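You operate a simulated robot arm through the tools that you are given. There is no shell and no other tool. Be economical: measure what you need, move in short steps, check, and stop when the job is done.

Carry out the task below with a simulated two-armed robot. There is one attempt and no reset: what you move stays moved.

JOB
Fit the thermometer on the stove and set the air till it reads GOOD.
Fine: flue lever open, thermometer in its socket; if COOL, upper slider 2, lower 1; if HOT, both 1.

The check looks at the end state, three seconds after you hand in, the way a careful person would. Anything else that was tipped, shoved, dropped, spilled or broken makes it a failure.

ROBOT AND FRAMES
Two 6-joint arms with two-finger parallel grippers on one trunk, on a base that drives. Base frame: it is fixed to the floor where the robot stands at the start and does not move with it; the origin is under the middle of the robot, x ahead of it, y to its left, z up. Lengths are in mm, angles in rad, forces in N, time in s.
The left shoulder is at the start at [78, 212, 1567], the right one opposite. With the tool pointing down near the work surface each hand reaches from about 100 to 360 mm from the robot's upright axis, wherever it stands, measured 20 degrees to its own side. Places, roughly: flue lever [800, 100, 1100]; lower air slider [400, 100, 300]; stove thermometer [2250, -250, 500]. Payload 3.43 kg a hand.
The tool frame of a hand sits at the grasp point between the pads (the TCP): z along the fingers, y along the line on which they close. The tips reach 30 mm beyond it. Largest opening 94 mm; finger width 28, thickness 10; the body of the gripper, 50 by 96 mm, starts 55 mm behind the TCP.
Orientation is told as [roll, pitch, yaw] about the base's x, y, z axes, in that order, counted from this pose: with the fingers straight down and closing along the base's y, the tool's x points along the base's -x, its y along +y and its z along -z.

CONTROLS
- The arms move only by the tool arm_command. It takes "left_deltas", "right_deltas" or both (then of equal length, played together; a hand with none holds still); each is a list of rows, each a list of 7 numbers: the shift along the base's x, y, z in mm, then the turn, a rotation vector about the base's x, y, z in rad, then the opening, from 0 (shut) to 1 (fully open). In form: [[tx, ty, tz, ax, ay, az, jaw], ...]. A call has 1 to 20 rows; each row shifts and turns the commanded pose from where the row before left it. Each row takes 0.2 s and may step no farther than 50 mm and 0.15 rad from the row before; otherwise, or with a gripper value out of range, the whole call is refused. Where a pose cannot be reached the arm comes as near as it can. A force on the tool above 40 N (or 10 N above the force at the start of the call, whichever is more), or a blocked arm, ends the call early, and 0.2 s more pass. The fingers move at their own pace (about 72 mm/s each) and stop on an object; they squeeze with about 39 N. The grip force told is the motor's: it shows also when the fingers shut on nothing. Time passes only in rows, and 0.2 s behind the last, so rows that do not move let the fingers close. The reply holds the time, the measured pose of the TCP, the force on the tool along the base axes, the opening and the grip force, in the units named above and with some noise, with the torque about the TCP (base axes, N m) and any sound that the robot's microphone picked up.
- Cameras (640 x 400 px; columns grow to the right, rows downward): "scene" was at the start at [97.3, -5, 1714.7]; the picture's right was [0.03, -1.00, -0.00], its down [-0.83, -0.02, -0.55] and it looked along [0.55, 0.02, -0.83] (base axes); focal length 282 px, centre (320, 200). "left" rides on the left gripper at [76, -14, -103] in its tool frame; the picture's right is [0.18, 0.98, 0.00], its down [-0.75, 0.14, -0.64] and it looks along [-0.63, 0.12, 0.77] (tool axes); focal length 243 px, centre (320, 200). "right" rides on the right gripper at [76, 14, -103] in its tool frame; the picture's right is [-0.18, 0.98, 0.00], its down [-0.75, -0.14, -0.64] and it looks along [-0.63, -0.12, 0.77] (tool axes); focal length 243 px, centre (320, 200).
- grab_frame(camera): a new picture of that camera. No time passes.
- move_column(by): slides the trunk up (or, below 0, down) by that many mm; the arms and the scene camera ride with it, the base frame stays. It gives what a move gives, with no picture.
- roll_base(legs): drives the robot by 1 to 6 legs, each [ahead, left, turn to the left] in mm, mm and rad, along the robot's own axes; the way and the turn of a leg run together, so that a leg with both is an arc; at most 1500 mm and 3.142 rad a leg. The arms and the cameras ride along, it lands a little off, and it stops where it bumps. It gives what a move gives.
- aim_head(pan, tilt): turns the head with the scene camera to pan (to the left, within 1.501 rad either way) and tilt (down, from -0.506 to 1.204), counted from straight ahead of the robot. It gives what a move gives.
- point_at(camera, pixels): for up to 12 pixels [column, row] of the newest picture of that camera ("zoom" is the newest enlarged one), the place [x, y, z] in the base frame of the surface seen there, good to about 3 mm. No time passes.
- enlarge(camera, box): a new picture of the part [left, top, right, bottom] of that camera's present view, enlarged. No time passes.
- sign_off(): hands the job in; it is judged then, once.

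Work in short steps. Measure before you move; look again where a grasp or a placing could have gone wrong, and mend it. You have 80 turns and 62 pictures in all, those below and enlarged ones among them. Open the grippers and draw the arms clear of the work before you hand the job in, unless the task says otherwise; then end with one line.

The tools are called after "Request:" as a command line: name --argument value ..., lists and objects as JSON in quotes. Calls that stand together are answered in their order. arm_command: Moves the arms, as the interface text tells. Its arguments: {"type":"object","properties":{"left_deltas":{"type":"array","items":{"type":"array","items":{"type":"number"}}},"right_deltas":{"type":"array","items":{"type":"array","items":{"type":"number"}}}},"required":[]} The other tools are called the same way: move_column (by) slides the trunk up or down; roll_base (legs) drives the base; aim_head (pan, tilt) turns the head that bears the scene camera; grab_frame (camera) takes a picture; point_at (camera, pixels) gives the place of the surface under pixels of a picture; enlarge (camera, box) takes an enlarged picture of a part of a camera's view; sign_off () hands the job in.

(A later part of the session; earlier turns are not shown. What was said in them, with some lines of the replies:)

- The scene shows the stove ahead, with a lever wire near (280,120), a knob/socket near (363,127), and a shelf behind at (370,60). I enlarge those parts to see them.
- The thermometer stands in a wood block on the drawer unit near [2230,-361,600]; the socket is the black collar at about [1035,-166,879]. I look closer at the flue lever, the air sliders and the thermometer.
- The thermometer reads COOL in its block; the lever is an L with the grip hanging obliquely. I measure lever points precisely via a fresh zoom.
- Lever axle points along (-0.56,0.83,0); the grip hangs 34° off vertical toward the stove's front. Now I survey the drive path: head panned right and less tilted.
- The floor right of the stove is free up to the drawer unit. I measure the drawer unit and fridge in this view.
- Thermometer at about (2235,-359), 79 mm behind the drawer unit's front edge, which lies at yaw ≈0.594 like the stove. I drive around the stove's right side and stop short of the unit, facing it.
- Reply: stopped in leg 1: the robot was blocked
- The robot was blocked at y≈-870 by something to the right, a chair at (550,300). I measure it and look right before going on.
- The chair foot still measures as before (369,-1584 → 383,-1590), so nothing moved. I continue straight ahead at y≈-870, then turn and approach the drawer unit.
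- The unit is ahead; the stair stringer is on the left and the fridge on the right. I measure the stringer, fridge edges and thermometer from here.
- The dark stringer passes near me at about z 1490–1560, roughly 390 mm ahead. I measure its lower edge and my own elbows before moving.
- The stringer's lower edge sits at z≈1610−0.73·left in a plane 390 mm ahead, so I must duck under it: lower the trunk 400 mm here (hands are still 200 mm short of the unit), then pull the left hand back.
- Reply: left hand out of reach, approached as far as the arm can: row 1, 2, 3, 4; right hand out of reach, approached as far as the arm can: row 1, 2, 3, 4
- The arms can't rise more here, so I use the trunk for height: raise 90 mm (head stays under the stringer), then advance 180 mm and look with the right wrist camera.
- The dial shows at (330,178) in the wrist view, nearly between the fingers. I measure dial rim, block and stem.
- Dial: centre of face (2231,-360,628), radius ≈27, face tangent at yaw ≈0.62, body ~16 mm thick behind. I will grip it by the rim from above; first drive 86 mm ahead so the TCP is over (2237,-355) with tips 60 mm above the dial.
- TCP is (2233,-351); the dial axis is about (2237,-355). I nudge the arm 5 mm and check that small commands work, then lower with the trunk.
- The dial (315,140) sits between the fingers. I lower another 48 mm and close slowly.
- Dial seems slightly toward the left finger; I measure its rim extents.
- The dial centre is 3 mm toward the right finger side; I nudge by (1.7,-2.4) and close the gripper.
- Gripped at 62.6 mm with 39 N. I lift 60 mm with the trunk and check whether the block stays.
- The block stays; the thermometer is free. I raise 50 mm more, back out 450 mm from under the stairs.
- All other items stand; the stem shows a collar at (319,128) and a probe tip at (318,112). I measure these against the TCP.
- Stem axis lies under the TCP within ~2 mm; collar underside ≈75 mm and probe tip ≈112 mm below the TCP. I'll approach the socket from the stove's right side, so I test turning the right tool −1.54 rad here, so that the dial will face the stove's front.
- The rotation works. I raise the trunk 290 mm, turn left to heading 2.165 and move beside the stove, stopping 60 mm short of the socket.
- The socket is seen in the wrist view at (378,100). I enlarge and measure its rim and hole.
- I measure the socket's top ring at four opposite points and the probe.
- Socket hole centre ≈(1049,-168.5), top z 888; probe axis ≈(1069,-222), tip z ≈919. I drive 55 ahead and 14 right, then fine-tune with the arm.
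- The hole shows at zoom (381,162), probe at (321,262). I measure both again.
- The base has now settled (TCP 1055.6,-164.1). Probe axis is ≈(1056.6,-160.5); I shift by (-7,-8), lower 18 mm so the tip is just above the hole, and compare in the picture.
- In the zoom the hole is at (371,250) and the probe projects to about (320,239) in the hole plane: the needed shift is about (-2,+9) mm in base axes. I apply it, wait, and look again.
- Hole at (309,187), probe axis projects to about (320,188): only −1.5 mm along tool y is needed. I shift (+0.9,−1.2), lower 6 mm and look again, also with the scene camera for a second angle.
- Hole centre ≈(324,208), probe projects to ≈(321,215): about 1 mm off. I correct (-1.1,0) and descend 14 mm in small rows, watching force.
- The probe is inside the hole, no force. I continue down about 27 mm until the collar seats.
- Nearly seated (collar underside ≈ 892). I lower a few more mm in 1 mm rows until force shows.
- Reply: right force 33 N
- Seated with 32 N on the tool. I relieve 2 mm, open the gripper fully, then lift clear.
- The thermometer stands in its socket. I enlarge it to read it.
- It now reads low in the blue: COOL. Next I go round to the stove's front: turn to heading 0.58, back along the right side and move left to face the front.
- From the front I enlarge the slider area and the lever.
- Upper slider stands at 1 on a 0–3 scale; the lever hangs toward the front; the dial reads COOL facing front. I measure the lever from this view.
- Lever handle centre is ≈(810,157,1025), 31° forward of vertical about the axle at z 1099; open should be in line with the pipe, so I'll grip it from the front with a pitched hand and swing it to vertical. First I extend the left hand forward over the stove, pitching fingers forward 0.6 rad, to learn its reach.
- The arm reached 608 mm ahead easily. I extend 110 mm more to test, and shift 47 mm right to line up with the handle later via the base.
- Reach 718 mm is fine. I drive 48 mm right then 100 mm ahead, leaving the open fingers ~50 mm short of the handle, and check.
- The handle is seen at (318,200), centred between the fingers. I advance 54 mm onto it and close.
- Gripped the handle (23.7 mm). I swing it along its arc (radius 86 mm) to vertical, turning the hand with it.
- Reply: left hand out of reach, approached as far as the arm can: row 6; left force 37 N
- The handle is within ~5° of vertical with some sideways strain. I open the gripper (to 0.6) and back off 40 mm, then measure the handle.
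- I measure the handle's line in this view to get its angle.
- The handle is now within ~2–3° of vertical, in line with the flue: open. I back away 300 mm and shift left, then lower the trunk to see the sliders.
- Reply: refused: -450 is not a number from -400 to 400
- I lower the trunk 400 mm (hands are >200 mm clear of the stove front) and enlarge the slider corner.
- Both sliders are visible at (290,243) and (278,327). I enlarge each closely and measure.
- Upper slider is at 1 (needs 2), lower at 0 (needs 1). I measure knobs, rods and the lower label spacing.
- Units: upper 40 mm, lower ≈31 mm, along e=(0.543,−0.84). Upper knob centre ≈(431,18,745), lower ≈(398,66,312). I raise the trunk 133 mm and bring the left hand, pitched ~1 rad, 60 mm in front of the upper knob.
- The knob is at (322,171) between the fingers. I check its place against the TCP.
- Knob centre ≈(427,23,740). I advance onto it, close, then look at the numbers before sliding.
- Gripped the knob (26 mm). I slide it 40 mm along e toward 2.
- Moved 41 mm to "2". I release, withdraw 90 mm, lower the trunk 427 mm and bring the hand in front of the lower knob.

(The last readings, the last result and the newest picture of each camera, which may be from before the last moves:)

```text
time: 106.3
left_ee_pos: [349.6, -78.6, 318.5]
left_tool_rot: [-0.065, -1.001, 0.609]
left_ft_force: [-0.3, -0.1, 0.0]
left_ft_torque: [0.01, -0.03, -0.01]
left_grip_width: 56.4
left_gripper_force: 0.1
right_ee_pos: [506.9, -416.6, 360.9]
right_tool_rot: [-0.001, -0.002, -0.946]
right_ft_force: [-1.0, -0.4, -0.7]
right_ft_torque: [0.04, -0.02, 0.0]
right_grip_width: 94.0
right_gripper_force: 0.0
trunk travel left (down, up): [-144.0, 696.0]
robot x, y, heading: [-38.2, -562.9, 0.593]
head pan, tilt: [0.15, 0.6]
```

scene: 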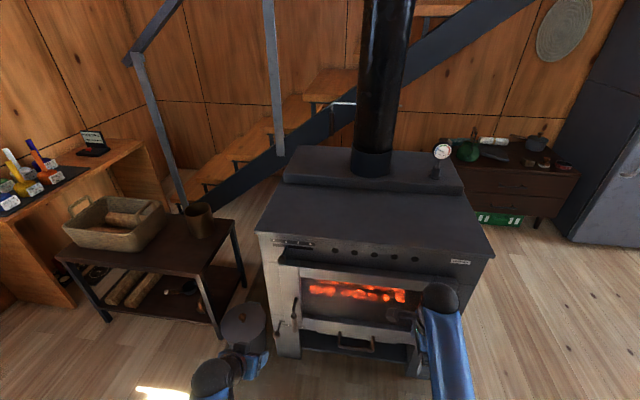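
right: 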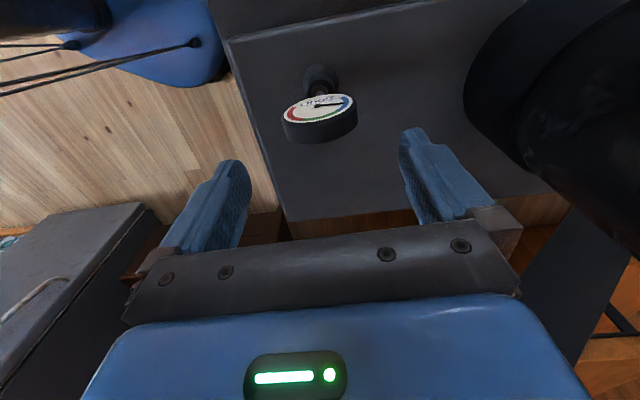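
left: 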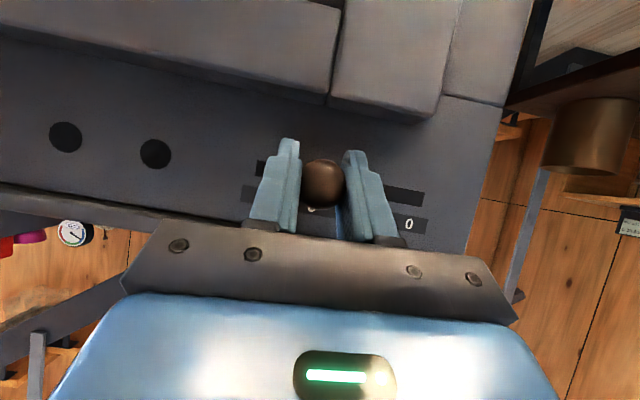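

Hand is at z 318, lateral offset to the knob 95 mm. I shift laterally then 50 mm forward, and look.

Request:
arm_command --left_deltas '[[-17.2, 26.6, 0, 0, 0, 0, 0.6], [-17.2, 26.6, 0, 0, 0, 0, 0.6], [-17.2, 26.6, 0, 0, 0, 0, 0.6], [21, 13.6, -2, 0, 0, 0, 0.6], [21, 13.6, -2, 0, 0, 0, 0.6], [0, 0, 0, 0, 0, 0, 0.6]]'

Request:
grab_frame --camera "left"

```text
time: 107.7
left_ee_pos: [338.6, 27.6, 314.0]
left_tool_rot: [-0.065, -1.0, 0.605]
left_ft_force: [0.0, -0.1, 0.3]
left_ft_torque: [0.01, -0.01, 0.0]
left_grip_width: 56.4
left_gripper_force: 0.0
right_ee_pos: [508.6, -416.9, 360.5]
right_tool_rot: [-0.003, -0.003, -0.945]
right_ft_force: [0.2, 0.0, 0.0]
right_ft_torque: [0.04, -0.01, 0.02]
right_grip_width: 94.1
right_gripper_force: 0.0
trunk travel left (down, up): [-144.0, 696.0]
robot x, y, heading: [-39.0, -562.2, 0.593]
head pan, tilt: [0.15, 0.6]
```

```text
5 pictures are left
```

left: 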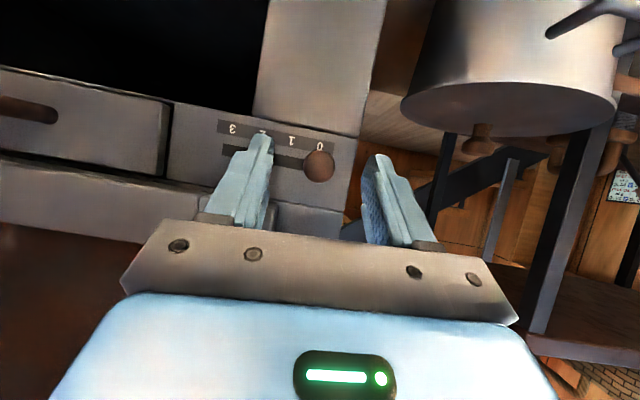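

The lower knob is at (319,165), at 0, centred. I measure it and the labels.

Request:
point_at --camera "left" --pixels '[[319, 165], [306, 165], [332, 165], [319, 155], [319, 176], [320, 146], [292, 140], [233, 129], [285, 158]]'

```text
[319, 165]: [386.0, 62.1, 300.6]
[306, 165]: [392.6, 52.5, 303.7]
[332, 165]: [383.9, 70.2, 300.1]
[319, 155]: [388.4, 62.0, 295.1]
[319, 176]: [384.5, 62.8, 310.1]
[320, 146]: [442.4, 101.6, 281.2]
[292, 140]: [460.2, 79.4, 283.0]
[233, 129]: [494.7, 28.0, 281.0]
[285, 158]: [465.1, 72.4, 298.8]
```

Unit is 30 mm; knob centre ≈(395,68,304). I advance onto it and close.

Request:
arm_command --left_deltas '[[13.8, 9.9, -3, 0, 0, 0, 0.6], [13.8, 9.9, -3, 0, 0, 0, 0.6], [13.8, 9.9, -3, 0, 0, 0, 0.6], [13.8, 9.9, 0, 0, 0, 0, 0.6], [0, 0, 0, 0, 0, 0, 0.4], [0, 0, 0, 0, 0, 0, 0.2], [0, 0, 0, 0, 0, 0, 0.1], [0, 0, 0, 0, 0, 0, 0.1]]'

```text
time: 109.5
left_ee_pos: [395.8, 67.2, 304.3]
left_tool_rot: [-0.065, -1.0, 0.609]
left_ft_force: [3.6, -3.2, -0.2]
left_ft_torque: [-0.15, -0.14, 0.5]
left_grip_width: 25.9
left_gripper_force: 44.9
right_ee_pos: [509.1, -417.5, 361.5]
right_tool_rot: [-0.004, -0.003, -0.949]
right_ft_force: [-0.4, 0.8, -0.7]
right_ft_torque: [0.0, 0.01, -0.02]
right_grip_width: 94.0
right_gripper_force: 0.1
trunk travel left (down, up): [-144.0, 696.0]
robot x, y, heading: [-40.2, -563.1, 0.59]
head pan, tilt: [0.15, 0.6]
```

Gripped. I slide 30 mm along e, release and withdraw.

Request:
arm_command --left_deltas '[[4.1, -6.3, 0, 0, 0, 0, 0.1], [4.1, -6.3, 0, 0, 0, 0, 0.1], [4.1, -6.3, 0, 0, 0, 0, 0.1], [4.1, -6.3, 0, 0, 0, 0, 0.1], [0, 0, 0, 0, 0, 0, 0.1], [0, 0, 0, 0, 0, 0, 0.1]]'

Request:
arm_command --left_deltas '[[0, 0, 0, 0, 0, 0, 0.6], [0, 0, 0, 0, 0, 0, 0.6], [0, 0, 0, 0, 0, 0, 0.6], [-25, -16.3, 3, 0, 0, 0, 0.6], [-25, -16.3, 3, 0, 0, 0, 0.6], [-25, -16.3, 0, 0, 0, 0, 0.6], [-25, -16.3, 0, 0, 0, 0, 0.6]]'

Request:
roll_base --legs '[[-120, 0, 0]]'

Request:
move_column --by 400

Request:
grab_frame --camera "scene"

```text
time: 110.9
left_ee_pos: [412.4, 41.9, 304.2]
left_tool_rot: [-0.065, -1.002, 0.608]
left_ft_force: [26.1, 18.4, -8.3]
left_ft_torque: [-0.03, 0.15, 0.31]
left_grip_width: 26.2
left_gripper_force: 45.1
right_ee_pos: [508.9, -417.0, 361.0]
right_tool_rot: [-0.007, -0.004, -0.948]
right_ft_force: [0.2, 0.8, 0.6]
right_ft_torque: [0.01, -0.03, -0.01]
right_grip_width: 93.9
right_gripper_force: 0.1
trunk travel left (down, up): [-144.0, 696.0]
robot x, y, heading: [-39.4, -560.9, 0.59]
head pan, tilt: [0.15, 0.6]
```

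```text
time: 112.5
left_ee_pos: [310.6, -22.4, 312.0]
left_tool_rot: [-0.064, -1.001, 0.608]
left_ft_force: [-0.1, 0.4, -0.3]
left_ft_torque: [-0.03, 0.03, 0.02]
left_grip_width: 56.2
left_gripper_force: 0.0
right_ee_pos: [507.5, -416.5, 361.6]
right_tool_rot: [-0.001, -0.004, -0.948]
right_ft_force: [0.7, -0.1, -0.7]
right_ft_torque: [0.03, 0.02, 0.03]
right_grip_width: 93.9
right_gripper_force: 0.0
trunk travel left (down, up): [-144.0, 696.0]
robot x, y, heading: [-37.7, -562.7, 0.593]
head pan, tilt: [0.15, 0.6]
```

```text
time: 113.7
left_ee_pos: [210.3, -92.1, 313.1]
left_tool_rot: [-0.065, -1.002, 0.607]
left_ft_force: [-0.9, 0.1, -1.4]
left_ft_torque: [0.03, 0.01, -0.02]
left_grip_width: 56.3
left_gripper_force: 0.0
right_ee_pos: [406.3, -486.2, 363.0]
right_tool_rot: [-0.002, -0.004, -0.949]
right_ft_force: [-0.3, 0.1, -0.6]
right_ft_torque: [0.0, 0.02, -0.03]
right_grip_width: 94.0
right_gripper_force: 0.1
trunk travel left (down, up): [-144.0, 696.0]
robot x, y, heading: [-137.1, -631.1, 0.592]
head pan, tilt: [0.15, 0.6]
```

```text
time: 117.5
left_ee_pos: [210.4, -91.4, 711.4]
left_tool_rot: [-0.063, -1.0, 0.607]
left_ft_force: [-0.1, 0.2, 0.0]
left_ft_torque: [0.01, -0.01, 0.0]
left_grip_width: 56.7
left_gripper_force: 0.0
right_ee_pos: [407.5, -485.2, 761.8]
right_tool_rot: [-0.003, -0.003, -0.948]
right_ft_force: [0.0, -0.5, 0.1]
right_ft_torque: [0.02, 0.02, 0.03]
right_grip_width: 94.0
right_gripper_force: 0.0
trunk travel left (down, up): [-544.0, 296.0]
robot x, y, heading: [-137.3, -628.3, 0.59]
head pan, tilt: [0.15, 0.6]
```

```text
4 pictures are left
```

scene: 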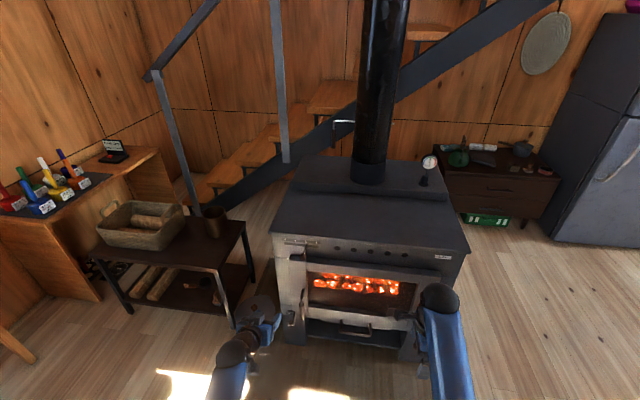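

The fire burns brighter. I enlarge the slider area, then the thermometer, to check the settings and the reading.

Request:
enlarge --camera "scene" --box '[276, 234, 356, 334]'

Request:
point_at --camera "scene" --pixels '[[335, 135], [334, 140], [291, 318], [292, 313]]'

Request:
enlarge --camera "scene" --box '[410, 150, 446, 190]'

```text
4.00 times, centred on (316, 284) of scene
```

zoom: 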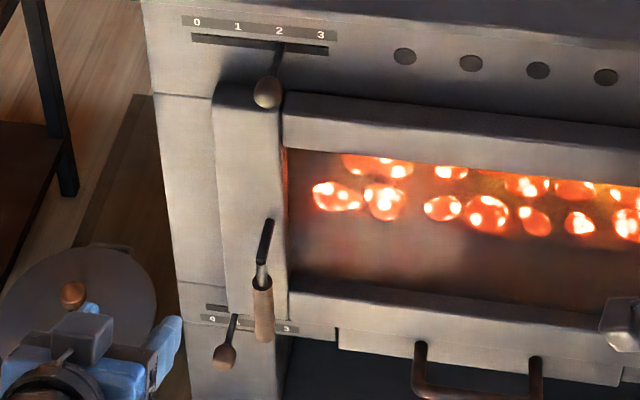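

```text
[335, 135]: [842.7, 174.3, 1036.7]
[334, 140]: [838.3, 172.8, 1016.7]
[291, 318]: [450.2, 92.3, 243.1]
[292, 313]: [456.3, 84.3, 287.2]
```

```text
10.00 times, centred on (428, 170) of scene
```

zoom: 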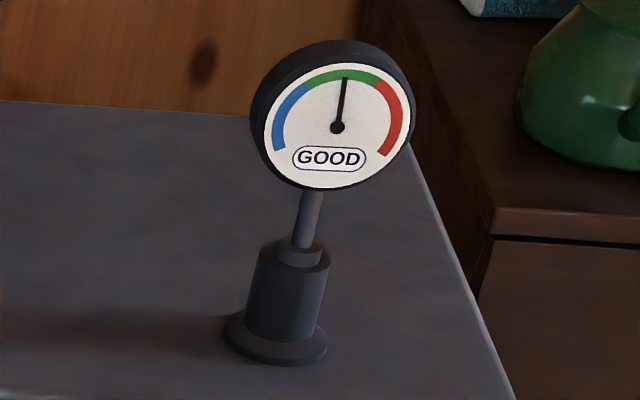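

The thermometer reads GOOD, upper slider at 2, lower at 1, lever vertical. I open the left gripper fully in free space and hand in.

Request:
arm_command --left_deltas '[[0, 0, 0, 0, 0, 0, 1], [0, 0, 0, 0, 0, 0, 1]]'

Request:
sign_off

```text
time: 118.2
left_ee_pos: [210.8, -91.1, 711.7]
left_tool_rot: [-0.064, -1.0, 0.607]
left_ft_force: [0.1, -0.1, 1.9]
left_ft_torque: [0.01, 0.01, 0.02]
left_grip_width: 93.7
left_gripper_force: 0.1
right_ee_pos: [407.3, -485.5, 763.1]
right_tool_rot: [-0.004, -0.004, -0.95]
right_ft_force: [0.4, -0.5, 0.5]
right_ft_torque: [-0.02, 0.01, -0.03]
right_grip_width: 94.0
right_gripper_force: 0.0
trunk travel left (down, up): [-544.0, 296.0]
robot x, y, heading: [-140.8, -627.2, 0.592]
head pan, tilt: [0.15, 0.6]
```

```text
The job is handed in.
```

The thermometer is in its socket and reads GOOD, with the flue lever open (handle set in line with the pipe; it has no marking), the upper slider at 2 and the lower at 1; the base was stopped once by something near the chair on the right, and the chair leg measured unmoved afterwards.
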